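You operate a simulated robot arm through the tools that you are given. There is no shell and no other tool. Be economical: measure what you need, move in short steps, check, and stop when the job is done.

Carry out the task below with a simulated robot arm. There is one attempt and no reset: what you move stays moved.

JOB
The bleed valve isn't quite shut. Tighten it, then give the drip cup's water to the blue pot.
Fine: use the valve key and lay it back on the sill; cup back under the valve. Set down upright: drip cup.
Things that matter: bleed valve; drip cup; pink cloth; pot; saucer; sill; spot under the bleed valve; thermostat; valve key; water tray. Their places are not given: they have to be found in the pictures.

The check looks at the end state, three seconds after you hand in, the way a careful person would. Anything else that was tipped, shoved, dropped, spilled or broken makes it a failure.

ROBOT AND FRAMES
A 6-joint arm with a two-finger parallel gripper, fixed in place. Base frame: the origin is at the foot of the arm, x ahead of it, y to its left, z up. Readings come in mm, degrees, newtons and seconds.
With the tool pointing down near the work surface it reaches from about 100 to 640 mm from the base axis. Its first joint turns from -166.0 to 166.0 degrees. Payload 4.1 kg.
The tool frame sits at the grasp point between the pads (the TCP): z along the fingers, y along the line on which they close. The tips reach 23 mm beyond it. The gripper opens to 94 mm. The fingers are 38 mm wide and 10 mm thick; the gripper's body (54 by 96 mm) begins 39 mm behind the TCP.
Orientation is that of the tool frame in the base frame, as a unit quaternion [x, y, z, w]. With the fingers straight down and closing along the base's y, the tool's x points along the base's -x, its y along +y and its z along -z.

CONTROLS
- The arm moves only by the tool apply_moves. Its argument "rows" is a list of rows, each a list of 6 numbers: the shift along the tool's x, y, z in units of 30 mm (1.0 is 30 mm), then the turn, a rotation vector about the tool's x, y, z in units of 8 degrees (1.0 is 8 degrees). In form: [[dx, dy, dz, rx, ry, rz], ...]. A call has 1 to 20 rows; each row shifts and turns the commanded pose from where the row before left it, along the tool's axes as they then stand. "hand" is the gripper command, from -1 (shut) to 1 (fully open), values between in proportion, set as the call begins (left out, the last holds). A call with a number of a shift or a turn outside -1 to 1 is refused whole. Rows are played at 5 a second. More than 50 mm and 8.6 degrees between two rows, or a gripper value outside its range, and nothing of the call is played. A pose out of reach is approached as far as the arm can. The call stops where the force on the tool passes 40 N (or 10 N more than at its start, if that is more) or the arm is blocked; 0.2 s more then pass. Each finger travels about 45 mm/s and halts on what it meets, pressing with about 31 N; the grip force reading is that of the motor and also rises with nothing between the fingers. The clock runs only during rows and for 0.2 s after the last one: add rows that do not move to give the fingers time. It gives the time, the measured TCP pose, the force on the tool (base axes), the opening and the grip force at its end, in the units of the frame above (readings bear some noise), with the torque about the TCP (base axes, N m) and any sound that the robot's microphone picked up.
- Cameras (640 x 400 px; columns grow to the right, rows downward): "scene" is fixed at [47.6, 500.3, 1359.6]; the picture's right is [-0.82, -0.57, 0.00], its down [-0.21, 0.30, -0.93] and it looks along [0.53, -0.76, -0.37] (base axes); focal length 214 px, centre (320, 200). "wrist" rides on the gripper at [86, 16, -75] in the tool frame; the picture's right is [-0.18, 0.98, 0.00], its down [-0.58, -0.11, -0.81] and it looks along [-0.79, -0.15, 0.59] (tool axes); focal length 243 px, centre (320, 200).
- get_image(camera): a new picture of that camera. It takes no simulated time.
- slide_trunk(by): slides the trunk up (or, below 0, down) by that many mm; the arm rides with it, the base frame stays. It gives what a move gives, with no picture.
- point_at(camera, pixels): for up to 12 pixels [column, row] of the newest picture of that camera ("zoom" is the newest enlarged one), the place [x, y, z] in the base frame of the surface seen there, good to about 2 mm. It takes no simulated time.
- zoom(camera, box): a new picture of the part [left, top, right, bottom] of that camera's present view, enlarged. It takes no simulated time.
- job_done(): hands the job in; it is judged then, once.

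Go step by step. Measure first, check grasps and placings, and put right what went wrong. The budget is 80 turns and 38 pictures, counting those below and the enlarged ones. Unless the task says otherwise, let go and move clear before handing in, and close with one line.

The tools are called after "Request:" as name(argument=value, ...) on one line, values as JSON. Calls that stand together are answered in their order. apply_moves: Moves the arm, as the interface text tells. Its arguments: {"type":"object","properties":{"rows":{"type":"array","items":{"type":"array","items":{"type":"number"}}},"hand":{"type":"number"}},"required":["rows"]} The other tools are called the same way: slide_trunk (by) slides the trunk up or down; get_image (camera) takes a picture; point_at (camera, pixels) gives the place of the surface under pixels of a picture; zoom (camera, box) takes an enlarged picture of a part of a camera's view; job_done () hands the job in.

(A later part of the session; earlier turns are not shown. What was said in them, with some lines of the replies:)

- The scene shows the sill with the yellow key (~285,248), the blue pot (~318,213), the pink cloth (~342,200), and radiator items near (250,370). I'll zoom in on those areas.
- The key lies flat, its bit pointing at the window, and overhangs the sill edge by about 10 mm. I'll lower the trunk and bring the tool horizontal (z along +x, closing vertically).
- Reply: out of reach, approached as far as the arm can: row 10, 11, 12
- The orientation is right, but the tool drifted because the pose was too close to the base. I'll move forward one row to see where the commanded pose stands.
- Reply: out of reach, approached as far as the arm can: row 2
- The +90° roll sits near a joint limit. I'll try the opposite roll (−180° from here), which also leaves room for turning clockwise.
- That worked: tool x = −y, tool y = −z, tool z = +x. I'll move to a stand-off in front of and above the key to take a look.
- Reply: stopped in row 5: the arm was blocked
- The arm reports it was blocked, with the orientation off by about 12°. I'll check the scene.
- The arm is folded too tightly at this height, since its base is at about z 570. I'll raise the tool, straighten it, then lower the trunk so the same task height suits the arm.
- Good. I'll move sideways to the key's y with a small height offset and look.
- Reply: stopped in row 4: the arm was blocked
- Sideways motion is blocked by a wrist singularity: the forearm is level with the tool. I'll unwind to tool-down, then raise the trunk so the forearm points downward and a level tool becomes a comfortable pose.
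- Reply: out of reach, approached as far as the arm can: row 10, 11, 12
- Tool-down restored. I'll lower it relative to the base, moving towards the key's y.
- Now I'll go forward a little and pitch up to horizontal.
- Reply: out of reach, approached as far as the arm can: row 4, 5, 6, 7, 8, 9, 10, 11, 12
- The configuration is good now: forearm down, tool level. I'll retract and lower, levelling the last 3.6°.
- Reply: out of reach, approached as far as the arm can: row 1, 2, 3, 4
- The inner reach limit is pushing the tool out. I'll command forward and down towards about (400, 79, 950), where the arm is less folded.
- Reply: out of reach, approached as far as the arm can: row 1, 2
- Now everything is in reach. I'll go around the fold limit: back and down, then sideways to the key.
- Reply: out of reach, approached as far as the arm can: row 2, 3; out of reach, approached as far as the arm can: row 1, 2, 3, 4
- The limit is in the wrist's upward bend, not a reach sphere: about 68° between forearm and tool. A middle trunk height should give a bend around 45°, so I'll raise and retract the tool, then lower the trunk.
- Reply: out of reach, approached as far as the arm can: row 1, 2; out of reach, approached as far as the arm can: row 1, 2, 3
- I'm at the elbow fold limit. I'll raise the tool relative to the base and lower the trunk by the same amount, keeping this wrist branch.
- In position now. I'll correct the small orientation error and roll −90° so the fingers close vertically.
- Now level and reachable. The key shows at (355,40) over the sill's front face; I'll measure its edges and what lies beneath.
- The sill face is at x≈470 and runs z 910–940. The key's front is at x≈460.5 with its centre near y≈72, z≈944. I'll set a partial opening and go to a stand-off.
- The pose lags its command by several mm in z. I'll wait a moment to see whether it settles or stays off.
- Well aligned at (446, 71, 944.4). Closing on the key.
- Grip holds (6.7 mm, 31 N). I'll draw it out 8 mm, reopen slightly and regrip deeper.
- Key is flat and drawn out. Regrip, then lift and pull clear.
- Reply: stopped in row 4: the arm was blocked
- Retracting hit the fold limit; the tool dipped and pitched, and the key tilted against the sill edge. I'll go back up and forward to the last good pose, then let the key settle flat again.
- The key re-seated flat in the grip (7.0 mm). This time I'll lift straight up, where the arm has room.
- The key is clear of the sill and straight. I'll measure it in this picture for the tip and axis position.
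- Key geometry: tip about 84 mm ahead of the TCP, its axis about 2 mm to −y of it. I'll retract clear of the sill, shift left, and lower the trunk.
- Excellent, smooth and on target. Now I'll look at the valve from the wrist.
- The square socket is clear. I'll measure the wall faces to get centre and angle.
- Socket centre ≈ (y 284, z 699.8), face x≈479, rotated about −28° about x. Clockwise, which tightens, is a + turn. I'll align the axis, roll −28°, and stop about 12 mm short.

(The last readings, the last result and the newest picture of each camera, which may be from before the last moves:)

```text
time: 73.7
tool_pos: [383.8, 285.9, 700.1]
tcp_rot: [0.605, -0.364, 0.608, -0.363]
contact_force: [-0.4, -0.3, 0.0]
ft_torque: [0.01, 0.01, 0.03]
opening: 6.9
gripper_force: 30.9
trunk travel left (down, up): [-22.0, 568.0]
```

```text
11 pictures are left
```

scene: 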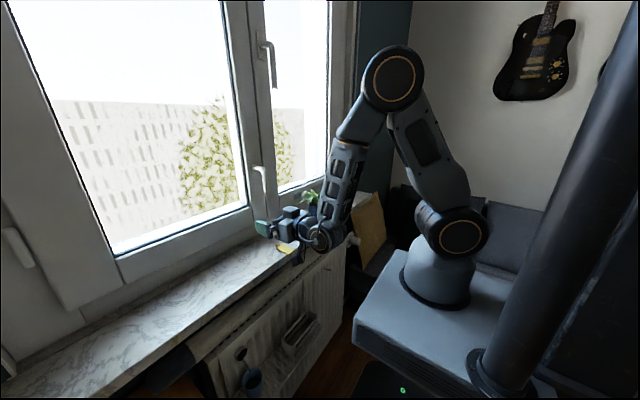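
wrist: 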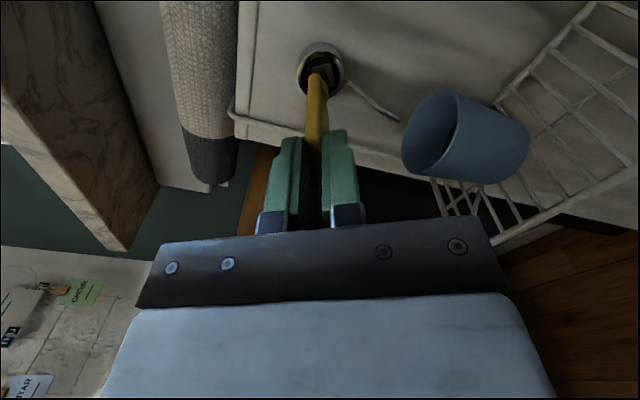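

Request:
zoom(camera="wrist", box=[280, 35, 376, 95])

Request:
point_at(camera="zoom", pixels=[[300, 230], [275, 250], [250, 260], [310, 255], [230, 300], [320, 300], [260, 215], [285, 220]])

Request:
zoom(camera="scene", box=[224, 330, 288, 370])

Request:
point_at(camera="zoom", pixels=[[180, 230], [200, 240], [220, 250], [240, 260], [260, 270], [280, 280], [200, 220], [230, 235]])

```text
6.67 times, centred on (328, 65) of wrist
```

zoom: 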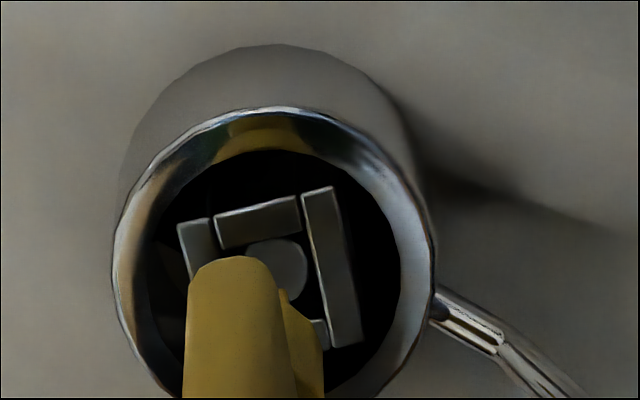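

```text
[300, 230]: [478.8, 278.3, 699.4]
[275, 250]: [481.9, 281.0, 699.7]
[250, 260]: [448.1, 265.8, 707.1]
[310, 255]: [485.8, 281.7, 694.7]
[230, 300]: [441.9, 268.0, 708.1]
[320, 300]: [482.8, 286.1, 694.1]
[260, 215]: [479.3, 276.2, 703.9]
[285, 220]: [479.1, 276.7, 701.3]
```

```text
10.00 times, centred on (256, 350) of scene
```

zoom: 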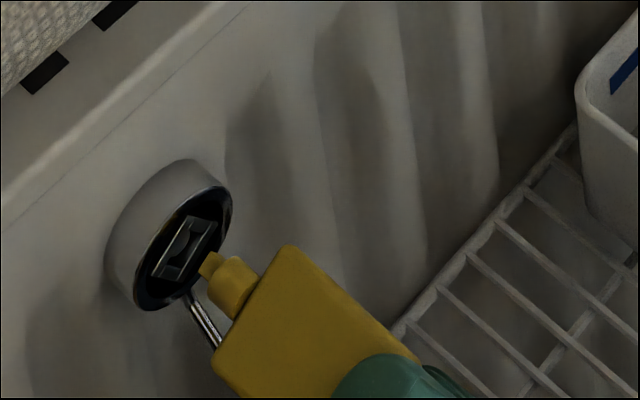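

```text
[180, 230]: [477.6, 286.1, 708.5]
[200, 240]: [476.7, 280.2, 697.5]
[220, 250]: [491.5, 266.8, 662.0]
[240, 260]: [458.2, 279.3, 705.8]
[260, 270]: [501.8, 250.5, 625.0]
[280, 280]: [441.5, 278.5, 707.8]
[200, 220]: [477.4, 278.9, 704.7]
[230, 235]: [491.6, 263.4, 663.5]
```

The key's leading edge in the scene zoom, (290,248)→(213,355), runs parallel to the socket walls. I'll measure the bit's position.

Request:
point_at(camera="zoom", pixels=[[204, 262], [212, 256], [208, 270], [217, 262], [213, 282], [230, 265], [215, 295], [235, 312], [290, 250], [216, 356], [240, 258], [225, 285]])

Request:
point_at(camera="wrist", pixels=[[323, 79], [324, 82], [325, 85], [326, 88], [309, 80], [327, 100], [326, 92]])

```text
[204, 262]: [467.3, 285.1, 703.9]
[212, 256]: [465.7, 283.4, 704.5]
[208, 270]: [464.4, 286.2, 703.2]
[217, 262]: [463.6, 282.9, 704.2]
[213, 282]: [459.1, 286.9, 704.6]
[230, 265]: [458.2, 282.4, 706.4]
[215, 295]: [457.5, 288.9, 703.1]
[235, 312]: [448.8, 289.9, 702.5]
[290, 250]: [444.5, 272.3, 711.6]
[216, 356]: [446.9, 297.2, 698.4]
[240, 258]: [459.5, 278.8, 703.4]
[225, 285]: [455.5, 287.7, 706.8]
```

```text
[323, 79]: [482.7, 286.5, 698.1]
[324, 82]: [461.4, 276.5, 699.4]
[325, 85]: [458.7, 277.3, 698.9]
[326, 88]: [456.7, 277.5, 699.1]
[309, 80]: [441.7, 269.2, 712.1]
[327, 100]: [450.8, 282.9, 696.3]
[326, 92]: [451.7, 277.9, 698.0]
```

Comparing both cameras, the key axis should shift about −2 mm in tool x and +0.8 mm in tool y. I'll apply that and advance gently to just past the face.

Request:
apply_moves(rows=[[-0.067, 0.027, 0, 0, 0, 0], [0, 0, 0.1, 0, 0, 0], [0, 0, 0.1, 0, 0, 0], [0, 0, 0.1, 0, 0, 0], [0, 0, 0.1, 0, 0, 0], [0, 0, 0, 0, 0, 0]])

Request:
zoom(camera="scene", box=[230, 338, 262, 368])

```text
time: 75.1
tool_pos: [395.8, 286.8, 699.4]
tcp_rot: [0.605, -0.364, 0.607, -0.364]
contact_force: [0.3, 0.0, 0.3]
ft_torque: [-0.05, 0.01, 0.03]
opening: 7.0
gripper_force: 31.1
trunk travel left (down, up): [-22.0, 568.0]
```

```text
13.33 times, centred on (246, 353) of scene
```

zoom: 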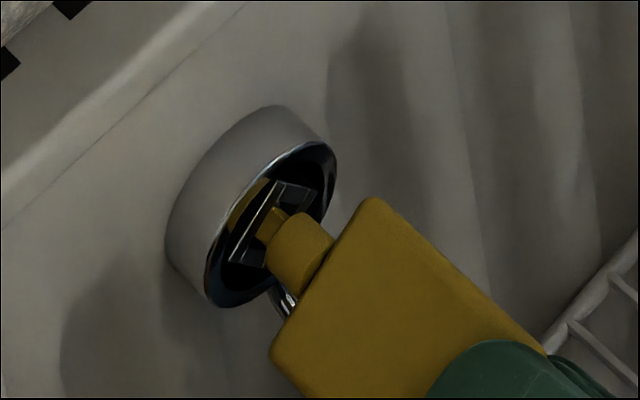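

The bit sits right in the socket mouth with no contact force. Advancing gently.

Request:
apply_moves(rows=[[0, 0, 0.07, 0, 0, 0], [0, 0, 0.07, 0, 0, 0], [0, 0, 0.07, 0, 0, 0], [0, 0, 0, 0, 0, 0]])

```text
time: 76.1
tool_pos: [399.8, 287.7, 698.7]
tcp_rot: [0.606, -0.363, 0.608, -0.363]
contact_force: [-23.6, -2.7, -3.6]
ft_torque: [-0.01, 0.13, -0.06]
opening: 6.8
gripper_force: 30.8
trunk travel left (down, up): [-22.0, 568.0]
```

Axial contact of 24 N at a depth that matches the socket floor. I'll relax slightly and test with a small clockwise turn, reading the torque.

Request:
apply_moves(rows=[[0, 0, -0.03, 0, 0, 0], [0, 0, 0, 0, 0, 0.5], [0, 0, 0, 0, 0, 0.5], [0, 0, 0, 0, 0, 0]])

Request:
zoom(camera="scene", box=[230, 338, 262, 368])

```text
time: 77.1
tool_pos: [401.0, 288.0, 698.0]
tcp_rot: [0.578, -0.406, 0.581, -0.405]
contact_force: [-6.3, 5.0, -0.2]
ft_torque: [0.0, 0.14, 0.41]
opening: 6.9
gripper_force: 31.8
trunk travel left (down, up): [-22.0, 568.0]
```

```text
13.33 times, centred on (246, 353) of scene
```

zoom: 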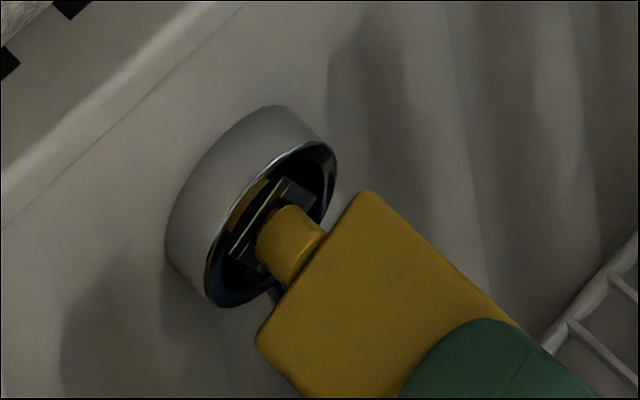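

The bit is seated: only the collar shows at the socket. I'll continue clockwise in small steps, compensating for the axis offset and watching torque.

Request:
apply_moves(rows=[[0, -0.006, 0, 0, 0, 0.5], [0, -0.006, 0, 0, 0, 0.5], [0, 0, 0, 0, 0, 0]])

Request:
apply_moves(rows=[[0, -0.006, 0, 0, 0, 0.5], [0, -0.006, 0, 0, 0, 0.5], [0, 0, 0, 0, 0, 0]])

```text
time: 77.9
tool_pos: [401.6, 287.4, 698.6]
tcp_rot: [0.549, -0.445, 0.551, -0.445]
contact_force: [0.1, 8.8, 3.8]
ft_torque: [-0.06, -0.01, 0.41]
opening: 7.2
gripper_force: 31.3
trunk travel left (down, up): [-22.0, 568.0]
```

```text
time: 78.7
tool_pos: [400.5, 286.6, 698.1]
tcp_rot: [0.515, -0.483, 0.519, -0.481]
contact_force: [-0.9, 0.7, 2.1]
ft_torque: [-0.04, -0.25, 0.11]
opening: 6.9
gripper_force: 31.5
trunk travel left (down, up): [-22.0, 568.0]
```

Request:
apply_moves(rows=[[0, -0.006, 0, 0, 0, 0.5], [0, -0.006, 0, 0, 0, 0.5], [0, 0, 0, 0, 0, 0]])

Request:
apply_moves(rows=[[0, -0.006, 0, 0, 0, 0.5], [0, -0.006, 0, 0, 0, 0.5], [0, 0, 0, 0, 0, 0]])

```text
time: 79.5
tool_pos: [400.6, 288.1, 698.3]
tcp_rot: [-0.482, 0.517, -0.483, 0.517]
contact_force: [-2.6, -0.8, -1.5]
ft_torque: [-0.01, -0.06, -0.09]
opening: 6.8
gripper_force: 30.5
trunk travel left (down, up): [-22.0, 568.0]
```

```text
time: 80.3
tool_pos: [401.4, 287.5, 698.5]
tcp_rot: [-0.444, 0.549, -0.447, 0.549]
contact_force: [-0.6, -1.2, -1.9]
ft_torque: [-0.7, 0.0, -0.11]
opening: 7.1
gripper_force: 30.9
trunk travel left (down, up): [-22.0, 568.0]
```

Torque jumps to −0.7 N m: the valve is reaching its stop. A little more to snug it.

Request:
apply_moves(rows=[[0, -0.006, 0, 0, 0, 0.4], [0, 0, 0, 0, 0, 0]])

Request:
zoom(camera="scene", box=[226, 336, 274, 372])

```text
time: 80.9
tool_pos: [402.1, 288.0, 699.3]
tcp_rot: [-0.429, 0.562, -0.431, 0.561]
contact_force: [-0.4, -1.4, -5.0]
ft_torque: [-1.05, -0.02, 0.02]
opening: 8.8
gripper_force: 31.2
trunk travel left (down, up): [-22.0, 568.0]
```

```text
11.11 times, centred on (250, 354) of scene
```

zoom: 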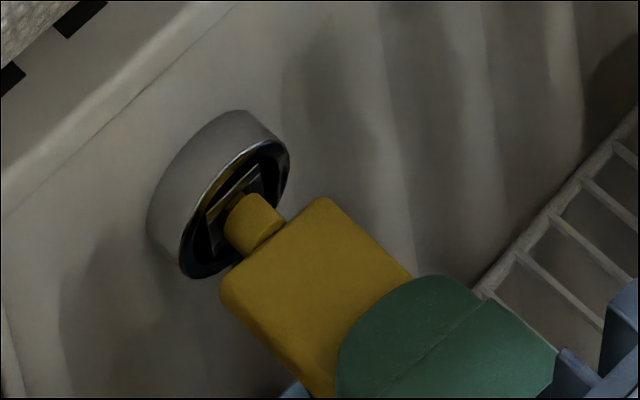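

The socket has turned with the key and is firmly against its stop (1.05 N m, jaws just starting to give). I'll unload the twist and withdraw.

Request:
apply_moves(rows=[[0, 0, 0, 0, 0, -0.4], [0, 0, 0, 0, 0, 0]])

Request:
apply_moves(rows=[[0, 0, 0, 0, 0, -0.1], [0, 0, -0.3, 0, 0, 0], [0, 0, -0.5, 0, 0, 0], [0, 0, -0.6, 0, 0, 0], [0, 0, 0, 0, 0, 0]])

Request:
get_image(camera="wrist")

```text
time: 81.5
tool_pos: [401.0, 287.5, 699.8]
tcp_rot: [-0.444, 0.55, -0.446, 0.549]
contact_force: [-0.9, 1.7, -8.1]
ft_torque: [-0.63, 0.06, -0.12]
opening: 7.3
gripper_force: 30.8
trunk travel left (down, up): [-22.0, 568.0]
```

```text
time: 82.7
tool_pos: [359.2, 288.1, 699.4]
tcp_rot: [-0.447, 0.546, -0.45, 0.547]
contact_force: [-0.2, 0.2, 0.2]
ft_torque: [0.03, 0.04, -0.03]
opening: 6.7
gripper_force: 31.3
trunk travel left (down, up): [-22.0, 568.0]
```

```text
5 pictures are left
```

wrist: 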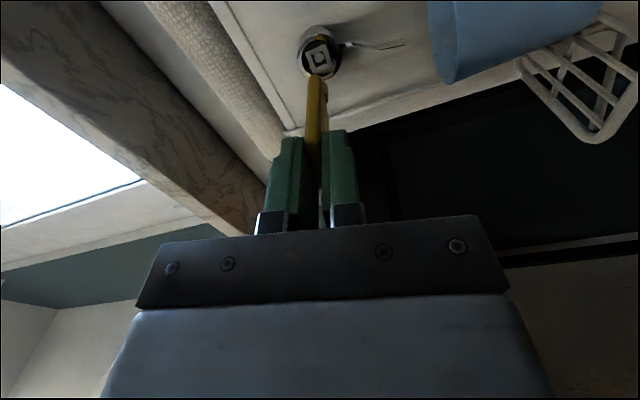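

The valve is shut; the key came out cleanly and is still straight. I'll retrace: level the roll and go up and right, then raise the trunk.

Request:
apply_moves(rows=[[0, 0, 0, 0, 0, -0.8], [0, 0, 0, 0, 0, -0.63], [0, -0.9, 0, 0, 0, 0], [0.5, -0.9, 0, 0, 0, 0], [0.75, -0.9, 0, 0, 0, 0], [0.75, -0.9, 0, 0, 0, 0], [0.75, -0.9, 0, 0, 0, 0], [0.75, -0.9, 0, 0, 0, 0], [0.7, -0.9, 0, 0, 0, 0], [0, -0.4, 0, 0, 0, 0], [0, 0, 0, 0, 0, 0]])

Request:
slide_trunk(by=150)

```text
time: 85.1
tool_pos: [359.4, 162.2, 900.6]
tcp_rot: [0.5, -0.499, 0.502, -0.499]
contact_force: [-0.2, -0.8, -0.9]
ft_torque: [0.02, 0.03, -0.04]
opening: 6.6
gripper_force: 31.5
trunk travel left (down, up): [-22.0, 568.0]
```

```text
time: 86.9
tool_pos: [359.1, 163.2, 1050.5]
tcp_rot: [0.5, -0.499, 0.503, -0.499]
contact_force: [-0.1, 0.0, 0.0]
ft_torque: [0.01, 0.01, -0.04]
opening: 6.9
gripper_force: 30.8
trunk travel left (down, up): [-172.0, 418.0]
```

Request:
apply_moves(rows=[[0.73, 0, 0.72, 0, 0, 0], [0.73, 0.2, 0.72, 0, 0, 0], [0.73, 0.4, 0.72, 0, 0, 0], [0.74, 0.8, 0.7, 0, 0, 0], [0, 0.8, 0, 0, 0, 0], [0, 0, 0, 0, 0, 0]])

```text
time: 88.3
tool_pos: [444.3, 75.4, 985.5]
tcp_rot: [0.5, -0.499, 0.502, -0.499]
contact_force: [-0.2, -0.3, 0.3]
ft_torque: [0.0, 0.0, -0.01]
opening: 7.1
gripper_force: 31.0
trunk travel left (down, up): [-172.0, 418.0]
```

Good tracking. Now lowering gently to about z 947 with fine last steps.

Request:
apply_moves(rows=[[0, 0.6, 0, 0, 0, 0], [0, 0.5, 0, 0, 0, 0], [0, 0.15, 0, 0, 0, 0], [0, 0, 0, 0, 0, 0]])

```text
time: 89.3
tool_pos: [444.1, 74.6, 947.8]
tcp_rot: [0.501, -0.499, 0.503, -0.498]
contact_force: [-0.4, 0.2, 0.1]
ft_torque: [-0.02, -0.02, -0.03]
opening: 6.9
gripper_force: 31.4
trunk travel left (down, up): [-172.0, 418.0]
```

Request:
apply_moves(rows=[[0, 0.05, 0, 0, 0, 0], [0, 0.05, 0, 0, 0, 0], [0, 0, 0, 0, 0, 0]])

```text
time: 90.1
tool_pos: [444.6, 73.4, 945.3]
tcp_rot: [0.499, -0.498, 0.502, -0.5]
contact_force: [0.6, 0.7, 0.7]
ft_torque: [0.03, -0.1, 0.0]
opening: 6.9
gripper_force: 31.2
trunk travel left (down, up): [-172.0, 418.0]
```

Request:
apply_moves(rows=[[0, 0.03, 0, 0, 0, 0], [0, 0, 0, 0, 0, 0]])

Request:
apply_moves(rows=[[0, 0, 0, 0, 0, 0], [0, 0, 0, 0, 0, 0], [0, 0, 0, 0, 0, 0]], hand=-0.65)

Request:
apply_moves(rows=[[0, 0, -0.3, 0, 0, 0], [0, 0, -0.3, 0, 0, 0], [0, 0, 0, 0, 0, 0]])

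```text
time: 90.7
tool_pos: [444.7, 73.8, 944.0]
tcp_rot: [0.5, -0.499, 0.502, -0.498]
contact_force: [0.8, -1.0, 5.3]
ft_torque: [-0.01, -0.28, -0.02]
opening: 6.7
gripper_force: 30.4
trunk travel left (down, up): [-172.0, 418.0]
```

```text
time: 91.5
tool_pos: [445.4, 73.4, 943.4]
tcp_rot: [0.501, -0.499, 0.501, -0.499]
contact_force: [0.6, 0.8, -0.1]
ft_torque: [0.01, -0.01, -0.02]
opening: 16.5
gripper_force: 0.0
trunk travel left (down, up): [-172.0, 418.0]
```

```text
time: 92.3
tool_pos: [426.9, 74.1, 942.5]
tcp_rot: [0.502, -0.5, 0.502, -0.497]
contact_force: [-0.5, -0.4, -0.3]
ft_torque: [0.0, 0.0, 0.03]
opening: 16.4
gripper_force: 0.0
trunk travel left (down, up): [-172.0, 418.0]
```

Key released and fingers clear. I'll nudge it about 9 mm further onto the sill, with shut fingertips just above sill level.

Request:
apply_moves(rows=[[0, 0, -0.1, 0, 0, 0], [0, -0.36, 0, 0, 0, 0], [0, 0, 0, 0, 0, 0], [0, 0, 0, 0, 0, 0]], hand=-1)

```text
time: 93.3
tool_pos: [428.5, 77.6, 946.9]
tcp_rot: [0.509, -0.501, 0.498, -0.492]
contact_force: [-0.6, 0.2, -0.6]
ft_torque: [-0.02, -0.02, 0.0]
opening: 0.0
gripper_force: 30.3
trunk travel left (down, up): [-172.0, 418.0]
```

Request:
apply_moves(rows=[[0.05, -0.2, 0.03, 0.14, 0, 0.08], [0, 0, 0, 0, 0, 0]])

```text
time: 93.9
tool_pos: [429.2, 77.0, 952.8]
tcp_rot: [-0.5, 0.498, -0.5, 0.502]
contact_force: [-0.5, 0.1, -0.4]
ft_torque: [0.03, 0.02, -0.02]
opening: 0.0
gripper_force: 30.7
trunk travel left (down, up): [-172.0, 418.0]
```

Request:
apply_moves(rows=[[0.15, 0, 0, 0, 0, 0], [0, 0, 0.15, 0, 0, 0], [0, 0, 0.15, 0, 0, 0], [0, 0, 0, 0, 0, 0]])

Request:
apply_moves(rows=[[0, -0.5, 0, 0, 0, 0], [0, -1, 0, 0, 0, 0], [0, -1, 0, 0, 0, 0], [0, -0.8, -0.8, 0, 0, 0], [-0.7, 0, -0.8, 0, 0, 0], [-0.7, 0, -0.8, 0, 0, 0], [-0.7, 0, 0, 0, 0, 0], [-0.7, 0, 0, 0, 0, 0], [0, 0, 0, 0, 0, 0]])

Request:
get_image(camera="scene")

```text
time: 94.9
tool_pos: [435.3, 66.9, 960.3]
tcp_rot: [-0.493, 0.496, -0.505, 0.506]
contact_force: [-0.1, -0.4, 0.5]
ft_torque: [0.01, 0.02, 0.0]
opening: 0.0
gripper_force: 31.5
trunk travel left (down, up): [-172.0, 418.0]
```

```text
time: 96.9
tool_pos: [359.0, 151.8, 1058.1]
tcp_rot: [-0.492, 0.496, -0.505, 0.506]
contact_force: [-0.3, -0.6, -0.2]
ft_torque: [0.0, 0.04, 0.04]
opening: 0.0
gripper_force: 30.9
trunk travel left (down, up): [-172.0, 418.0]
```

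```text
4 pictures are left
```

scene: 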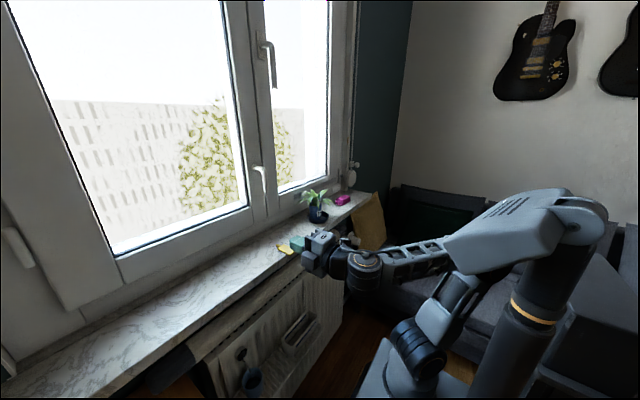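

The nudge passed above the key (z 960). I'll measure where the key lies, plus cup and pot geometry, from this picture.

Request:
point_at(camera="scene", pixels=[[283, 248], [286, 250], [288, 252], [280, 246], [290, 250], [284, 244], [278, 244], [287, 253]])

Request:
point_at(camera="scene", pixels=[[244, 372], [250, 369], [256, 369], [261, 372], [262, 376], [254, 378], [247, 377], [245, 384], [252, 390], [261, 388], [252, 397], [258, 396]])

Request:
point_at(camera="scene", pixels=[[310, 205], [314, 207], [322, 206], [326, 204], [318, 222], [308, 217], [328, 215], [312, 192], [326, 192], [316, 206], [320, 207], [325, 209]])

```text
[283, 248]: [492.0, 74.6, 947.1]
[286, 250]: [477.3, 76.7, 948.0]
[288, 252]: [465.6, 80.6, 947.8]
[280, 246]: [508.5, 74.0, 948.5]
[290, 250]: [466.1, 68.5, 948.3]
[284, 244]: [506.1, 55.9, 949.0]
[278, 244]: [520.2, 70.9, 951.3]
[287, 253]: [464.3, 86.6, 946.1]
```

```text
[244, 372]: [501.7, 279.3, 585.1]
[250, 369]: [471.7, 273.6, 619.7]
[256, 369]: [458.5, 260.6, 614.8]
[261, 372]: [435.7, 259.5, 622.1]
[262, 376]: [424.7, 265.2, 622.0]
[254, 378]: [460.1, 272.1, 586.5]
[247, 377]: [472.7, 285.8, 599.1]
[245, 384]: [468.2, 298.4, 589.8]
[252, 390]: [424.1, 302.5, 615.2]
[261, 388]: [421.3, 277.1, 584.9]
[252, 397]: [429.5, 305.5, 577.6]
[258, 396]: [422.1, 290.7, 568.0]
```

```text
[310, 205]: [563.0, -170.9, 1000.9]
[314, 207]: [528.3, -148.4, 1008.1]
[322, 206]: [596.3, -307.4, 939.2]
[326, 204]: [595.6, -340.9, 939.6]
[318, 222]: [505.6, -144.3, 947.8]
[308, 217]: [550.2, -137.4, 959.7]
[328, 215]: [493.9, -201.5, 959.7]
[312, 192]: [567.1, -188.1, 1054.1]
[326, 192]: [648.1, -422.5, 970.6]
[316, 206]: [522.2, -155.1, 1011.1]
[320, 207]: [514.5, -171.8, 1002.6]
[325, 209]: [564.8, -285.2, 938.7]
```

The key lies flat on the sill. Cup rim centre ≈ (446, 283), r≈28, rim z≈622; pot centre ≈ (533, −180), rim z≈1010. I'll check the rack's front edge and the cup base before reaching in.

Request:
point_at(camera="scene", pixels=[[298, 361], [299, 362], [297, 363], [287, 379], [288, 379], [286, 380], [276, 395], [277, 394], [278, 393], [310, 343], [311, 343], [309, 345]])

Request:
point_at(camera="scene", pixels=[[318, 188], [313, 190], [310, 195], [306, 197], [322, 193], [327, 198], [303, 202], [315, 198], [318, 203], [308, 200], [313, 208], [318, 212]])

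Request:
point_at(camera="scene", pixels=[[244, 376], [243, 378], [246, 386], [249, 388], [255, 388], [259, 383], [263, 378], [258, 368], [254, 368], [247, 371], [246, 395], [249, 398]])

```text
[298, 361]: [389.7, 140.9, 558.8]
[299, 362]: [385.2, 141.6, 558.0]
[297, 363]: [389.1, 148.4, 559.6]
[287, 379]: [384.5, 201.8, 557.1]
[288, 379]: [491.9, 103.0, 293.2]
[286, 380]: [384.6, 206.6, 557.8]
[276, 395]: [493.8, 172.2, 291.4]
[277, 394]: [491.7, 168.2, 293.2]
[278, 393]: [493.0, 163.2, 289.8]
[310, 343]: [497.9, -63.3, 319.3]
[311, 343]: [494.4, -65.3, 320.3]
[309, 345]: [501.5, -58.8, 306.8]
```

```text
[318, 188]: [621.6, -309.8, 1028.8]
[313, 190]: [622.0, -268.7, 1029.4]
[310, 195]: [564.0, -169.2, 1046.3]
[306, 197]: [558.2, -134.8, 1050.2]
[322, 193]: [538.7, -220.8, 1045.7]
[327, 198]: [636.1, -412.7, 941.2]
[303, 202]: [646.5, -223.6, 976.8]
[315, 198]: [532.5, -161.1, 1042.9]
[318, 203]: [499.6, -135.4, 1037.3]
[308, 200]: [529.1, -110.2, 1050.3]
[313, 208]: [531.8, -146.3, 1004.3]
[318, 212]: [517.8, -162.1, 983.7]
```

```text
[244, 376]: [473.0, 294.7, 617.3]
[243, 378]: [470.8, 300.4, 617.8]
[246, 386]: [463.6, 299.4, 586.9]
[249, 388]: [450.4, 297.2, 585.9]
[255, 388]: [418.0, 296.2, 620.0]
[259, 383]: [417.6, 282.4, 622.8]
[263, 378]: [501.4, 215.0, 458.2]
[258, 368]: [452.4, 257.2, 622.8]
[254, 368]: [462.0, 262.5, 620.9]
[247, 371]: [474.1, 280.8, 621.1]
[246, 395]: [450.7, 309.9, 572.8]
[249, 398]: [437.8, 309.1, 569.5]
```

The rack's front rail is at x≈385, z≈558, so the wrist camera must be on top (roll −180°) when gripping the cup. I'll go back to the cup side and test that roll in free air.

Request:
slide_trunk(by=-166)

Request:
apply_moves(rows=[[-0.8, 0.9, 0, -0.16, 0, 0], [-0.8, 0.9, 0, 0, 0, 0], [-0.8, 0.9, 0, 0, 0, 0], [-0.8, 0.9, 0, 0, 0, 0], [-0.8, 0.9, -0.2, 0, 0, 0], [-0.4, 0.9, -0.2, 0, 0, 0], [0, 0, 0, 0, 0, 0]], hand=0.8)

Request:
apply_moves(rows=[[0, 0, 0, 0, 0, -1], [0, 0, 0, 0, 0, -1], [0, 0, 0, 0, 0, -1], [0, 0, 0, 0, 0, -1], [0, 0, 0, 0, 0, -1], [0, 0, 0, 0, 0, -1], [0, 0, 0, 0, 0, -1], [0, 0, 0, 0, 0, -1], [0, 0, 0, 0, 0, -1], [0, 0, 0, 0, 0, -1], [0, 0, 0, 0, 0, -1], [0, 0, 0, 0, 0, -0.25], [0, 0, 0, 0, 0, 0]])

```text
time: 98.8
tool_pos: [359.1, 150.1, 893.1]
tcp_rot: [-0.492, 0.496, -0.504, 0.507]
contact_force: [-0.5, 0.4, 0.3]
ft_torque: [-0.01, 0.01, 0.01]
opening: 0.0
gripper_force: 31.4
trunk travel left (down, up): [-6.0, 584.0]
```

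```text
time: 100.4
tool_pos: [348.3, 286.0, 732.0]
tcp_rot: [-0.498, 0.502, -0.499, 0.501]
contact_force: [0.6, 0.1, 0.4]
ft_torque: [-0.01, 0.02, -0.01]
opening: 84.5
gripper_force: 0.1
trunk travel left (down, up): [-6.0, 584.0]
```

```text
time: 103.2
tool_pos: [348.0, 284.7, 731.4]
tcp_rot: [0.707, -0.002, 0.707, -0.002]
contact_force: [0.4, 0.6, 0.2]
ft_torque: [0.01, 0.01, -0.01]
opening: 84.9
gripper_force: 0.0
trunk travel left (down, up): [-6.0, 584.0]
```

The roll works. Now tool x = +z, tool y = −y. I'll lower in front of the cup, then advance around it.

Request:
apply_moves(rows=[[-0.9, 0, 0, 0, 0, 0], [-0.9, 0, 0, 0, 0, 0], [-0.9, 0, 0, 0, 0, 0], [-0.9, 0, 0, 0, 0, 0], [-0.83, 0, 0, 0, 0, 0], [0, 0, 0, 0, 0, 0]])

```text
time: 104.6
tool_pos: [347.9, 285.0, 598.7]
tcp_rot: [0.707, -0.003, 0.707, -0.002]
contact_force: [0.3, 0.6, -0.1]
ft_torque: [0.0, -0.04, 0.04]
opening: 84.4
gripper_force: 0.1
trunk travel left (down, up): [-6.0, 584.0]
```

Request:
apply_moves(rows=[[0, 0, 0.8, 0, 0, 0], [0, 0, 0.8, 0, 0, 0], [0, 0, 0.8, 0, 0, 0], [0, 0, 0.5, 0, 0, 0], [0, 0, 0.3, 0, 0, 0], [0, 0, 0, 0, 0, 0]])

Request:
get_image(camera="wrist")

```text
time: 105.7
tool_pos: [432.6, 284.9, 597.7]
tcp_rot: [0.709, 0.0, 0.705, -0.001]
contact_force: [-31.8, 0.2, 10.1]
ft_torque: [-0.12, 1.66, -0.5]
opening: 84.4
gripper_force: 0.0
trunk travel left (down, up): [-6.0, 584.0]
stopped in row 5: the force on the tool passed its limit (the readings are from after the stop); the commanded pose is now the measured one
```

```text
3 pictures are left
```

wrist: 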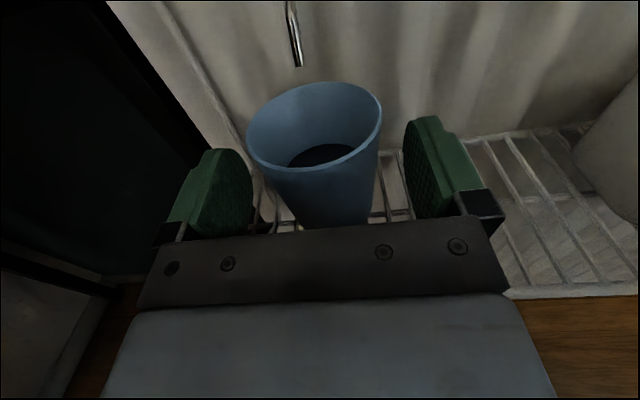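

Contact came from below at about z 558: the hand met the rack rail. The cup is still upright and centred between the pads. I'll back off, rise 14 mm, and go in again.

Request:
apply_moves(rows=[[0, 0, -0.5, 0, 0, 0], [0.47, 0, -0.1, 0, 0, 0], [0, 0, 0, 0, 0, 0]])

Request:
apply_moves(rows=[[0, 0, 0.4, 0, 0, 0], [0, 0, 0.3, 0, 0, 0], [0, 0, 0.2, 0, 0, 0], [0, 0, 0.1, 0, 0, 0], [0, 0, 0, 0, 0, 0]])

```text
time: 106.5
tool_pos: [418.6, 284.8, 611.5]
tcp_rot: [0.709, 0.0, 0.705, -0.002]
contact_force: [-0.1, -0.9, -0.3]
ft_torque: [-0.01, 0.03, 0.01]
opening: 84.6
gripper_force: 0.0
trunk travel left (down, up): [-6.0, 584.0]
```

```text
time: 107.7
tool_pos: [445.5, 284.9, 610.7]
tcp_rot: [0.709, -0.001, 0.705, -0.001]
contact_force: [1.1, -0.1, -0.2]
ft_torque: [0.04, 0.02, -0.03]
opening: 84.6
gripper_force: 0.0
trunk travel left (down, up): [-6.0, 584.0]
```

Clear. Closing on the cup.

Request:
apply_moves(rows=[[0, 0, 0, 0, 0, 0], [0, 0, 0, 0, 0, 0], [0, 0, 0, 0, 0, 0], [0, 0, 0, 0, 0, 0], [0, 0, 0, 0, 0, 0]], hand=-1)

Request:
point_at(camera="wrist", pixels=[[249, 130], [382, 110], [315, 83], [312, 173], [320, 155], [300, 66], [270, 95], [368, 88]])

```text
time: 108.9
tool_pos: [446.9, 284.7, 610.4]
tcp_rot: [0.71, -0.003, 0.704, 0.001]
contact_force: [0.8, -0.5, -0.9]
ft_torque: [-0.05, 0.02, -0.03]
opening: 58.3
gripper_force: 31.2
trunk travel left (down, up): [-6.0, 584.0]
```

```text
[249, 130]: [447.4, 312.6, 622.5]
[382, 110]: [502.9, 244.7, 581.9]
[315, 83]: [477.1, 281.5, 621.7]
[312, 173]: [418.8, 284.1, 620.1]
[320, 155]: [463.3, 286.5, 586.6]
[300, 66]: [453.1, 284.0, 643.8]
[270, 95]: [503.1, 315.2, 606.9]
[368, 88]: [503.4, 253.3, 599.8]
```

Firm grip (58 mm). I'll lift 10 mm, staying under the spout at z 644, and draw it out towards me.

Request:
apply_moves(rows=[[0.17, 0, 0, 0, 0, 0], [0.16, 0, 0, 0, 0, 0], [0, 0, -0.5, 0, 0, 0], [0, 0, -0.6, 0, 0, 0], [0, 0, -0.7, 0, 0, 0], [0, 0, -0.7, 0, 0, 0], [0, 0, -0.5, 0, 0, 0], [0, 0, -0.3, 0, 0, 0], [0, 0, 0, 0, 0, 0]])

```text
time: 110.9
tool_pos: [347.9, 283.9, 621.0]
tcp_rot: [0.709, -0.001, 0.705, -0.001]
contact_force: [0.3, -0.7, -1.1]
ft_torque: [0.03, -0.01, -0.04]
opening: 58.4
gripper_force: 30.7
trunk travel left (down, up): [-6.0, 584.0]
```

Cup out and level. I'll raise the trunk to window height.

Request:
slide_trunk(by=474)

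Request:
apply_moves(rows=[[0.1, 0, 0.4, 0, 0, 0], [0.2, 0, 0.7, 0, 0, 0], [0.2, 0, 0.7, 0, 0, 0], [0, 0.3, 0.7, 0, 0, 0], [0, 0.6, 0.7, 0, 0, 0], [0, 0.7, 0.7, 0, 0, 0], [0, 0.7, 0.7, 0, 0, 0], [0, 0.4, 0.3, 0, 0, 0], [0, 0, 0, 0, 0, 0]])

```text
refused: 474 is not a number from -400 to 400
```

```text
time: 112.4
tool_pos: [471.3, 229.4, 636.2]
tcp_rot: [0.708, 0.006, 0.706, -0.005]
contact_force: [-50.1, 10.6, 3.3]
ft_torque: [0.1, -0.88, -1.45]
opening: 58.4
gripper_force: 31.3
trunk travel left (down, up): [-6.0, 584.0]
stopped in row 7: the force on the tool passed its limit (the readings are from after the stop); the commanded pose is now the measured one
```

My mistake: the trunk call was refused (limit 400) and the queued move pushed the cup towards the radiator. The grip held and the cup stayed level (58.4 mm, rotation ok). I'll back straight out now.

Request:
apply_moves(rows=[[0, 0, -0.3, 0, 0, 0], [0, 0, -0.7, 0, 0, 0], [0, 0, -0.8, 0, 0, 0], [0, 0, -0.8, 0, 0, 0], [0, 0, -0.8, 0, 0, 0], [0, 0, -0.6, 0, 0, 0], [0, 0, 0, 0, 0, 0]])

Request:
get_image(camera="wrist")

```text
time: 114.0
tool_pos: [354.3, 226.6, 635.3]
tcp_rot: [0.709, 0.004, 0.705, -0.004]
contact_force: [-0.1, -0.4, -1.0]
ft_torque: [0.03, 0.02, 0.0]
opening: 58.4
gripper_force: 31.4
trunk travel left (down, up): [-6.0, 584.0]
```

```text
2 pictures are left
```

wrist: 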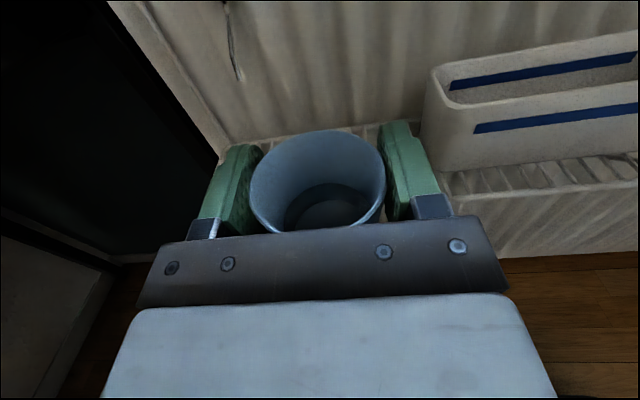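

The cup is upright with its water. I'll check how it sits in the grip and the water level.

Request:
point_at(camera="wrist", pixels=[[315, 131], [318, 230], [252, 190], [383, 180], [325, 210], [305, 215], [345, 195], [238, 78], [320, 160], [325, 185]])

Request:
slide_trunk(by=370)

```text
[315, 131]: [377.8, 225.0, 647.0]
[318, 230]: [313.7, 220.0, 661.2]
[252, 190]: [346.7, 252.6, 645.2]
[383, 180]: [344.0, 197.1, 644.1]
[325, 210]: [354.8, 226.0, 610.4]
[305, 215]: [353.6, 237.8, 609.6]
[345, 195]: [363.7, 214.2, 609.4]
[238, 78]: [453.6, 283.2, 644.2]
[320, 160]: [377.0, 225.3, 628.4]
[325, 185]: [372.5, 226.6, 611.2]
```

```text
time: 117.6
tool_pos: [355.6, 226.1, 1004.8]
tcp_rot: [0.71, 0.004, 0.704, -0.003]
contact_force: [-0.2, 0.5, -0.6]
ft_torque: [-0.01, -0.03, -0.02]
opening: 58.6
gripper_force: 30.9
trunk travel left (down, up): [-376.0, 214.0]
```

No water lost (rim-to-water still 36 mm) and the spout tip is unmoved. Raising the trunk the rest, then forward over the sill.

Request:
slide_trunk(by=104)

```text
time: 119.0
tool_pos: [355.0, 226.0, 1110.4]
tcp_rot: [0.709, 0.005, 0.705, -0.004]
contact_force: [0.3, -0.5, -0.3]
ft_torque: [0.0, -0.02, -0.01]
opening: 58.5
gripper_force: 30.9
trunk travel left (down, up): [-480.0, 110.0]
```

Request:
apply_moves(rows=[[0, 0, 0.4, 0, 0, 0], [0, 0, 0.7, 0, 0, 0], [0, 0.2, 0.8, 0, 0, 0], [0, 0.4, 0.8, 0, 0, 0], [0, 0.6, 0.8, 0, 0, 0], [0, 0.7, 0.8, 0, 0, 0], [0, 0.7, 0.5, 0, 0, 0], [0, 0.6, 0, 0, 0, 0], [0, 0, 0, 0, 0, 0]])

```text
time: 121.0
tool_pos: [500.2, 130.4, 1108.2]
tcp_rot: [0.71, 0.004, 0.704, -0.004]
contact_force: [-0.1, 1.0, -0.1]
ft_torque: [0.0, 0.02, -0.01]
opening: 58.7
gripper_force: 31.0
trunk travel left (down, up): [-480.0, 110.0]
```

Tracking is perfect and level. On towards the pot's left side, in two parts.

Request:
apply_moves(rows=[[0, 0.5, 0, 0, 0, 0], [0, 0.7, 0, 0, 0, 0], [0, 0.7, 0, 0, 0, 0], [0, 0.7, 0, 0, 0, 0], [0, 0.7, 0, 0, 0, 0], [0, 0.5, 0, 0, 0, 0], [0, 0, 0, 0, 0, 0]])

```text
time: 122.6
tool_pos: [493.3, 62.0, 1114.2]
tcp_rot: [0.71, 0.003, 0.704, -0.002]
contact_force: [-0.2, -0.6, -1.5]
ft_torque: [-0.01, 0.02, -0.02]
opening: 58.5
gripper_force: 31.1
out of reach, approached as far as the arm can: row 4, 5, 6
trunk travel left (down, up): [-480.0, 110.0]
```

The sideways limit here is wrist roll. The cup can tilt about 50° before spilling, so a 36° pre-tilt towards the pot (the pouring direction) frees the joint.

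Request:
apply_moves(rows=[[0, 0, 0, 0, 0, 0.6], [0, 0, 0, 0, 0, 0.8], [0, 0, 0, 0, 0, 0.8], [0, 0, 0, 0, 0, 0.8], [0, 0, 0, 0, 0, 0.8], [0, 0, 0, 0, 0, 0.7], [0, 0, 0, 0, 0, 0]])

```text
time: 124.2
tool_pos: [492.2, 61.9, 1114.7]
tcp_rot: [0.676, -0.217, 0.669, -0.221]
contact_force: [-0.6, 1.0, -1.1]
ft_torque: [-0.03, -0.02, -0.01]
opening: 58.5
gripper_force: 30.9
trunk travel left (down, up): [-480.0, 110.0]
```

Request:
apply_moves(rows=[[0.3, 0.42, 0.2, 0, 0, 0], [0.49, 0.674, 0.2, 0, 0, 0], [0.49, 0.674, 0.1, 0, 0, 0], [0.49, 0.674, 0, 0, 0, 0], [0.3, 0.42, 0, 0, 0, 0], [0, 0, 0, 0, 0, 0]])

```text
time: 125.6
tool_pos: [494.9, 60.0, 1124.2]
tcp_rot: [0.676, -0.216, 0.669, -0.219]
contact_force: [-0.2, 0.3, -0.3]
ft_torque: [0.01, 0.0, -0.01]
opening: 58.3
gripper_force: 31.0
out of reach, approached as far as the arm can: row 1, 2, 3, 4, 5
trunk travel left (down, up): [-480.0, 110.0]
```

Not a roll limit then. As before, the arm wants more height relative to its base here. I'll raise the tool and lower the trunk equally.

Request:
apply_moves(rows=[[0.4, -0.29, 0.1, 0, 0, 0], [0.6, -0.44, 0, 0, 0, 0], [0.6, -0.44, 0, 0, 0, 0], [0.6, -0.44, 0, 0, 0, 0], [0.6, -0.44, 0, 0, 0, 0], [0, 0, 0, 0, 0, 0]])

Request:
slide_trunk(by=-100)

```text
time: 127.0
tool_pos: [497.5, 59.1, 1231.0]
tcp_rot: [0.676, -0.216, 0.669, -0.221]
contact_force: [0.2, -0.6, -1.0]
ft_torque: [0.01, 0.0, -0.01]
opening: 58.6
gripper_force: 31.5
trunk travel left (down, up): [-480.0, 110.0]
```

```text
time: 128.3
tool_pos: [497.9, 59.4, 1129.0]
tcp_rot: [0.677, -0.214, 0.669, -0.221]
contact_force: [-0.8, -0.1, -0.1]
ft_torque: [-0.03, -0.01, 0.03]
opening: 58.6
gripper_force: 31.2
trunk travel left (down, up): [-380.0, 210.0]
```

Request:
apply_moves(rows=[[0.3, 0.42, 0.1, 0, 0, 0], [0.49, 0.674, 0.1, 0, 0, 0], [0.49, 0.674, 0.1, 0, 0, 0], [0.49, 0.674, 0, 0, 0, 0], [0.3, 0.42, 0, 0, 0, 0], [0, 0, 0, 0, 0, 0]])

```text
time: 129.7
tool_pos: [497.1, 36.6, 1141.2]
tcp_rot: [0.676, -0.218, 0.669, -0.218]
contact_force: [-0.2, -0.4, 0.3]
ft_torque: [0.0, 0.0, 0.0]
opening: 58.3
gripper_force: 30.9
out of reach, approached as far as the arm can: row 2, 3, 4, 5
trunk travel left (down, up): [-380.0, 210.0]
```

The pattern fits a forearm-rotation limit when the tool points nearly radially. Yawing the tool 30° to the right avoids it, and still lets me pour sideways onto the pot. Yawing about vertical now.

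Request:
apply_moves(rows=[[0, 0, 0, -0.6, 0.44, 0], [0, 0, 0, -0.6, 0.44, 0], [0, 0, 0, -0.6, 0.44, 0], [0, 0, 0, -0.6, 0.44, 0], [0, 0, 0, -0.6, 0.44, 0], [0, 0, 0, 0, 0, 0]])

```text
time: 131.1
tool_pos: [496.0, 34.7, 1140.2]
tcp_rot: [0.597, -0.381, 0.704, -0.04]
contact_force: [-0.2, -0.4, -0.7]
ft_torque: [0.01, 0.01, 0.03]
opening: 58.4
gripper_force: 30.4
trunk travel left (down, up): [-380.0, 210.0]
```

Request:
apply_moves(rows=[[0.15, 0.3, 0.35, 0, 0, 0], [0.3, 0.585, 0.69, 0, 0, 0], [0.3, 0.585, 0.69, 0, 0, 0], [0.3, 0.585, 0.69, 0, 0, 0], [0.3, 0.585, 0.69, 0, 0, 0], [0.3, 0.585, 0.69, 0, 0, 0], [0, 0, 0, 0, 0, 0]])

```text
time: 132.7
tool_pos: [544.4, -114.3, 1124.0]
tcp_rot: [0.598, -0.381, 0.704, -0.04]
contact_force: [-0.3, 0.4, -1.1]
ft_torque: [0.0, -0.01, 0.0]
opening: 58.6
gripper_force: 31.1
trunk travel left (down, up): [-380.0, 210.0]
```

Request:
apply_moves(rows=[[0.12, 0.5, 0.51, 0, 0, 0], [0.12, 0.5, 0.51, 0, 0, 0], [0, 0, 0, 0, 0, 0]])

Request:
zoom(camera="scene", box=[272, 150, 368, 240])

```text
time: 133.5
tool_pos: [557.0, -154.4, 1112.8]
tcp_rot: [0.598, -0.381, 0.704, -0.04]
contact_force: [-0.4, 0.0, -0.7]
ft_torque: [0.0, 0.05, 0.01]
opening: 58.5
gripper_force: 31.0
trunk travel left (down, up): [-380.0, 210.0]
```

```text
4.44 times, centred on (320, 195) of scene
5 turns are left
```

zoom: 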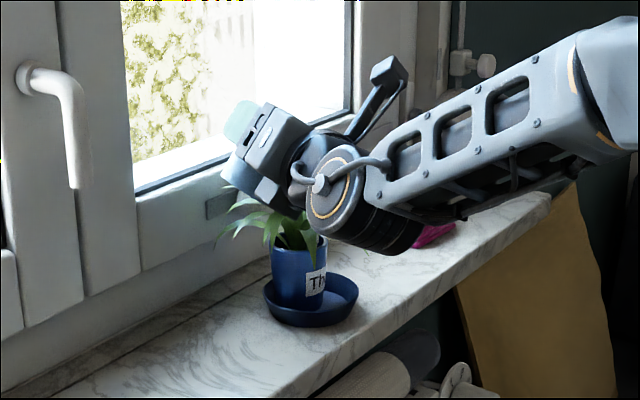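

The cup is poised over the pot with its lip on the near-left side, clear of the leaves. Only 5 turns remain, so I'll pour slowly with the lip held over the pot, hold, then rise and tilt back.

Request:
apply_moves(rows=[[0, 0, 0, 0, 0, 0.5], [0, 0, 0, 0, 0, 0.5], [0, 0, 0, 0, 0, 0.4], [0, 0, 0, 0, 0, 0.35], [0, 0, 0, 0, 0, 0.35], [0, 0, 0, 0, 0, 0.35], [0, 0, 0, 0, 0, 0.35], [0.035, 0.018, 0, 0, 0, 0.35], [0.035, 0.018, 0, 0, 0, 0.35], [0.036, 0.016, 0, 0, 0, 0.35], [0.037, 0.014, 0, 0, 0, 0.35], [0.038, 0.012, 0, 0, 0, 0.35], [0.039, 0.009, 0, 0, 0, 0.35], [0.039, 0.007, 0, 0, 0, 0.35], [0.04, 0.005, 0, 0, 0, 0.35], [0.04, 0.003, 0, 0, 0, 0.35], [0.04, 0, 0, 0, 0, 0.35], [0.04, -0.002, 0, 0, 0, 0.35], [0.04, -0.004, 0, 0, 0, 0.35], [0, 0, 0, 0, 0, 0]])

Request:
apply_moves(rows=[[0.042, -0.008, 0, 0, 0, 0.4], [0.04, -0.01, 0, 0, 0, 0.4], [0.04, -0.012, 0, 0, 0, 0.4], [0.04, -0.014, 0, 0, 0, 0.4], [0.04, -0.016, 0, 0, 0, 0.4], [0.04, -0.018, 0, 0, 0, 0.4], [0.04, -0.02, 0, 0, 0, 0.4], [0, 0, 0, 0, 0, 0.4], [0, 0, 0, 0, 0, 0], [0, 0, 0, 0, 0, 0], [0, 0, 0, 0, 0, 0], [0, 0, 0, 0, 0, 0], [0, 0, 0, 0, 0, 0], [0, 0, 0, 0, 0, 0], [0, 0, 0, 0, 0, 0], [0, 0, 0, 0, 0, 0], [0, 0, 0, 0, 0, 0], [0, 0, 0, 0, 0, 0]])

Request:
apply_moves(rows=[[-0.485, -0.875, 0, 0, 0, 0], [0, 0, 0, 0, 0, -1], [0, 0, 0, 0, 0, -1], [0, 0, 0, 0, 0, -1], [0, 0, 0, 0, 0, -1], [0, 0, 0, 0, 0, -1], [0, 0, 0, 0, 0, -1], [0, 0, 0, 0, 0, -1], [0, 0, 0, 0, 0, -1], [0, 0, 0, 0, 0, -1], [0, 0, 0, 0, 0, -1], [0, 0, 0, 0, 0, 0], [0, 0, 0, 0, 0, 0]])

```text
time: 137.7
tool_pos: [549.8, -166.1, 1114.2]
tcp_rot: [-0.349, 0.616, -0.603, 0.367]
contact_force: [0.2, 0.9, -0.2]
ft_torque: [-0.04, -0.02, -0.02]
opening: 58.6
gripper_force: 30.2
trunk travel left (down, up): [-380.0, 210.0]
```

```text
time: 141.5
tool_pos: [545.4, -173.7, 1114.5]
tcp_rot: [-0.204, 0.679, -0.506, 0.491]
contact_force: [-0.3, -0.2, -0.7]
ft_torque: [-0.04, 0.0, -0.02]
opening: 58.4
gripper_force: 31.0
trunk travel left (down, up): [-380.0, 210.0]
```

```text
time: 144.3
tool_pos: [546.8, -173.9, 1145.5]
tcp_rot: [0.593, -0.388, 0.704, -0.049]
contact_force: [0.0, -0.2, -0.6]
ft_torque: [-0.05, 0.0, -0.04]
opening: 58.5
gripper_force: 31.1
trunk travel left (down, up): [-380.0, 210.0]
4 turns are left
```

Poured, cup back at a 37° tilt and clear. Now I'll retrace: away from the plant, yaw back, level the cup, and retreat from the sill.

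Request:
apply_moves(rows=[[-0.464, -0.576, -0.707, 0, 0, 0], [-0.464, -0.576, -0.707, 0, 0, 0], [-0.464, -0.576, -0.707, 0, 0, 0], [-0.464, -0.576, -0.707, 0, 0, 0], [-0.464, -0.576, -0.707, 0, 0, 0], [-0.464, -0.576, -0.707, 0, 0, 0], [-0.464, -0.576, -0.707, 0, 0, 0], [-0.53, -0.685, -0.5, 0, 0, 0], [-0.53, -0.685, -0.5, 0, 0, 0], [0, 0, 0, 0, 0, 0]])

Request:
apply_moves(rows=[[0, 0, 0, 0.594, -0.4575, 0], [0, 0, 0, 0.594, -0.4575, 0], [0, 0, 0, 0.594, -0.4575, 0], [0, 0, 0, 0.594, -0.4575, 0], [0, 0, 0, 0.594, -0.4575, 0], [0, 0, 0, 0, 0, -0.94], [0, 0, 0, 0, 0, -0.94], [0, 0, 0, 0, 0, -0.94], [0, 0, 0, 0, 0, -0.94], [0, 0, 0, 0, 0, -0.94], [0, 0, 0, 0, 0, 0]])

Request:
apply_moves(rows=[[0, -0.9, 0, 0, 0, 0], [0, -0.9, 0, 0, 0, 0], [0, -0.9, 0, 0, 0, 0], [0, -0.9, 0, 0, 0, 0], [0, -0.9, 0, 0, 0, 0], [0, -0.9, 0, 0, 0, 0], [0, -0.9, 0, 0, 0, 0], [0, 0, -0.98, 0, 0, 0], [0, 0, -0.98, 0, 0, 0], [0, 0, -0.98, 0, 0, 0], [0, 0, -0.98, 0, 0, 0], [0, 0, -0.98, 0, 0, 0], [0, 0, 0, 0, 0, 0]])

```text
time: 146.5
tool_pos: [492.4, 95.9, 1141.5]
tcp_rot: [0.592, -0.389, 0.704, -0.049]
contact_force: [-0.6, 0.8, 0.0]
ft_torque: [-0.02, 0.01, 0.01]
opening: 58.5
gripper_force: 31.1
trunk travel left (down, up): [-380.0, 210.0]
```

```text
time: 148.9
tool_pos: [491.6, 94.0, 1142.0]
tcp_rot: [0.709, 0.006, 0.705, -0.004]
contact_force: [0.1, 0.6, -0.7]
ft_torque: [-0.02, -0.02, 0.02]
opening: 58.6
gripper_force: 30.6
trunk travel left (down, up): [-380.0, 210.0]
```

```text
time: 151.7
tool_pos: [342.0, 280.4, 1142.3]
tcp_rot: [0.709, 0.005, 0.706, -0.004]
contact_force: [-0.1, 0.7, -0.1]
ft_torque: [-0.02, -0.02, 0.0]
opening: 58.5
gripper_force: 30.4
trunk travel left (down, up): [-380.0, 210.0]
3 turns are left
```

All on track. Now I'll lower the trunk, drop in front of the rack, slide in under the spout, and come down most of the way.

Request:
slide_trunk(by=-374)

Request:
apply_moves(rows=[[-0.98, -0.15, 0, 0, 0, 0], [-0.98, 0, 0, 0, 0, 0], [-0.98, 0, 0, 0, 0, 0], [-0.98, 0, 0, 0, 0, 0], [-0.98, 0, 0, 0, 0, 0], [0, 0, 0, 0, 0, 0]])

Request:
apply_moves(rows=[[0, 0, 0.7, 0, 0, 0], [0, 0, 0.8, 0, 0, 0], [0, 0, 0.8, 0, 0, 0], [0, 0, 0.7, 0, 0, 0], [0, 0, 0.45, 0, 0, 0], [0, 0, 0.23, 0, 0, 0], [0, 0, 0, 0, 0, 0], [-0.2, 0, 0, 0, 0, 0], [0, 0, 0, 0, 0, 0], [0, 0, 0, 0, 0, 0]])

Request:
get_image(camera="wrist")

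Request:
point_at(camera="wrist", pixels=[[315, 131], [318, 228], [252, 190], [383, 180], [325, 210], [305, 215], [320, 190], [300, 66], [318, 220], [320, 135]])

```text
time: 155.3
tool_pos: [342.1, 282.0, 768.4]
tcp_rot: [0.709, 0.007, 0.705, -0.006]
contact_force: [0.1, -0.5, -1.1]
ft_torque: [-0.03, -0.02, -0.03]
opening: 58.6
gripper_force: 31.2
trunk travel left (down, up): [-6.0, 584.0]
```

```text
time: 156.7
tool_pos: [341.0, 286.0, 620.9]
tcp_rot: [0.709, 0.006, 0.705, -0.005]
contact_force: [0.0, -0.2, 0.0]
ft_torque: [-0.01, -0.02, 0.01]
opening: 58.2
gripper_force: 31.0
trunk travel left (down, up): [-6.0, 584.0]
```

```text
time: 158.9
tool_pos: [451.5, 286.8, 614.2]
tcp_rot: [0.709, 0.006, 0.705, -0.005]
contact_force: [-0.1, -0.7, 0.3]
ft_torque: [0.01, 0.0, 0.02]
opening: 58.4
gripper_force: 31.3
trunk travel left (down, up): [-6.0, 584.0]
```

```text
0 pictures are left
```

wrist: 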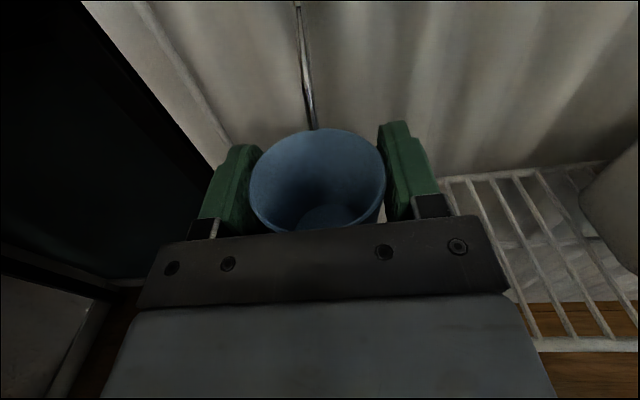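

```text
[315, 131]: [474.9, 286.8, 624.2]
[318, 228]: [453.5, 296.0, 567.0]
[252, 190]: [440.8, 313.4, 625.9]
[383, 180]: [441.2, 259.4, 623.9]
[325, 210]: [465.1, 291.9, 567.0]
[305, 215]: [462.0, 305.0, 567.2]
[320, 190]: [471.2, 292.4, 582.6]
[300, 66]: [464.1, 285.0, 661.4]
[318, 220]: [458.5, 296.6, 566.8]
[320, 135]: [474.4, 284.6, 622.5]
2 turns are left
```

The cup is empty (its floor shows at z 567) and centred at (446, 286) under the spout, rim at 624–626 against 622 when resting. I'll set it down the last ~3.5 mm, open, let it settle, and withdraw straight back.

Request:
apply_moves(rows=[[-0.05, 0, 0, 0, 0, 0], [-0.04, 0, 0, 0, 0, 0], [-0.03, 0, 0, 0, 0, 0], [0, 0, 0, 0, 0, 0], [0, 0, 0, 0, 0, 0]])

Request:
apply_moves(rows=[[0, 0, 0, 0, 0, 0], [0, 0, 0, 0, 0, 0], [0, 0, 0, 0, 0, 0], [0, 0, 0, 0, 0, 0], [0, 0, 0, 0, 0, 0], [0, 0, 0, 0, 0, 0]], hand=0.8)

Request:
apply_moves(rows=[[0, 0, -0.3, 0, 0, 0], [0, 0, -0.6, 0, 0, 0], [0, 0, -0.8, 0, 0, 0], [0, 0, -0.8, 0, 0, 0], [0, 0, -0.8, 0, 0, 0], [0, 0, -0.4, 0, 0, 0], [0, 0, 0, 0, 0, 0]])

```text
time: 160.1
tool_pos: [451.7, 287.6, 612.0]
tcp_rot: [0.708, 0.006, 0.707, -0.006]
contact_force: [2.7, 1.1, 17.7]
ft_torque: [-0.29, 0.15, 0.02]
opening: 58.5
gripper_force: 31.2
trunk travel left (down, up): [-6.0, 584.0]
```

```text
time: 161.5
tool_pos: [451.2, 287.7, 610.6]
tcp_rot: [0.708, 0.006, 0.706, -0.005]
contact_force: [-0.1, 0.2, 0.1]
ft_torque: [0.01, 0.01, -0.02]
opening: 84.6
gripper_force: 0.0
trunk travel left (down, up): [-6.0, 584.0]
```

```text
time: 163.1
tool_pos: [339.0, 285.0, 611.6]
tcp_rot: [0.709, 0.005, 0.706, -0.005]
contact_force: [0.4, -0.4, -0.5]
ft_torque: [-0.01, 0.0, 0.0]
opening: 84.8
gripper_force: 0.1
trunk travel left (down, up): [-6.0, 584.0]
1 turns are left
```

The cup met the rack (17.7 N upward), was released without contact, and the hand is clear in front of it; handing in.

Request:
job_done()

```text
The job is handed in.
```

I turned the bleed valve shut against its stop, laid the key flat on the sill, poured the cup out over the blue pot, and set the empty cup back under the spout. I had no pictures left to check the soil or saucer for stray drops, or to confirm the cup's final stance. On the way, the hand hit the rack rail once, and a mistimed move pushed the full cup against the radiator; the water level measured the same afterwards.
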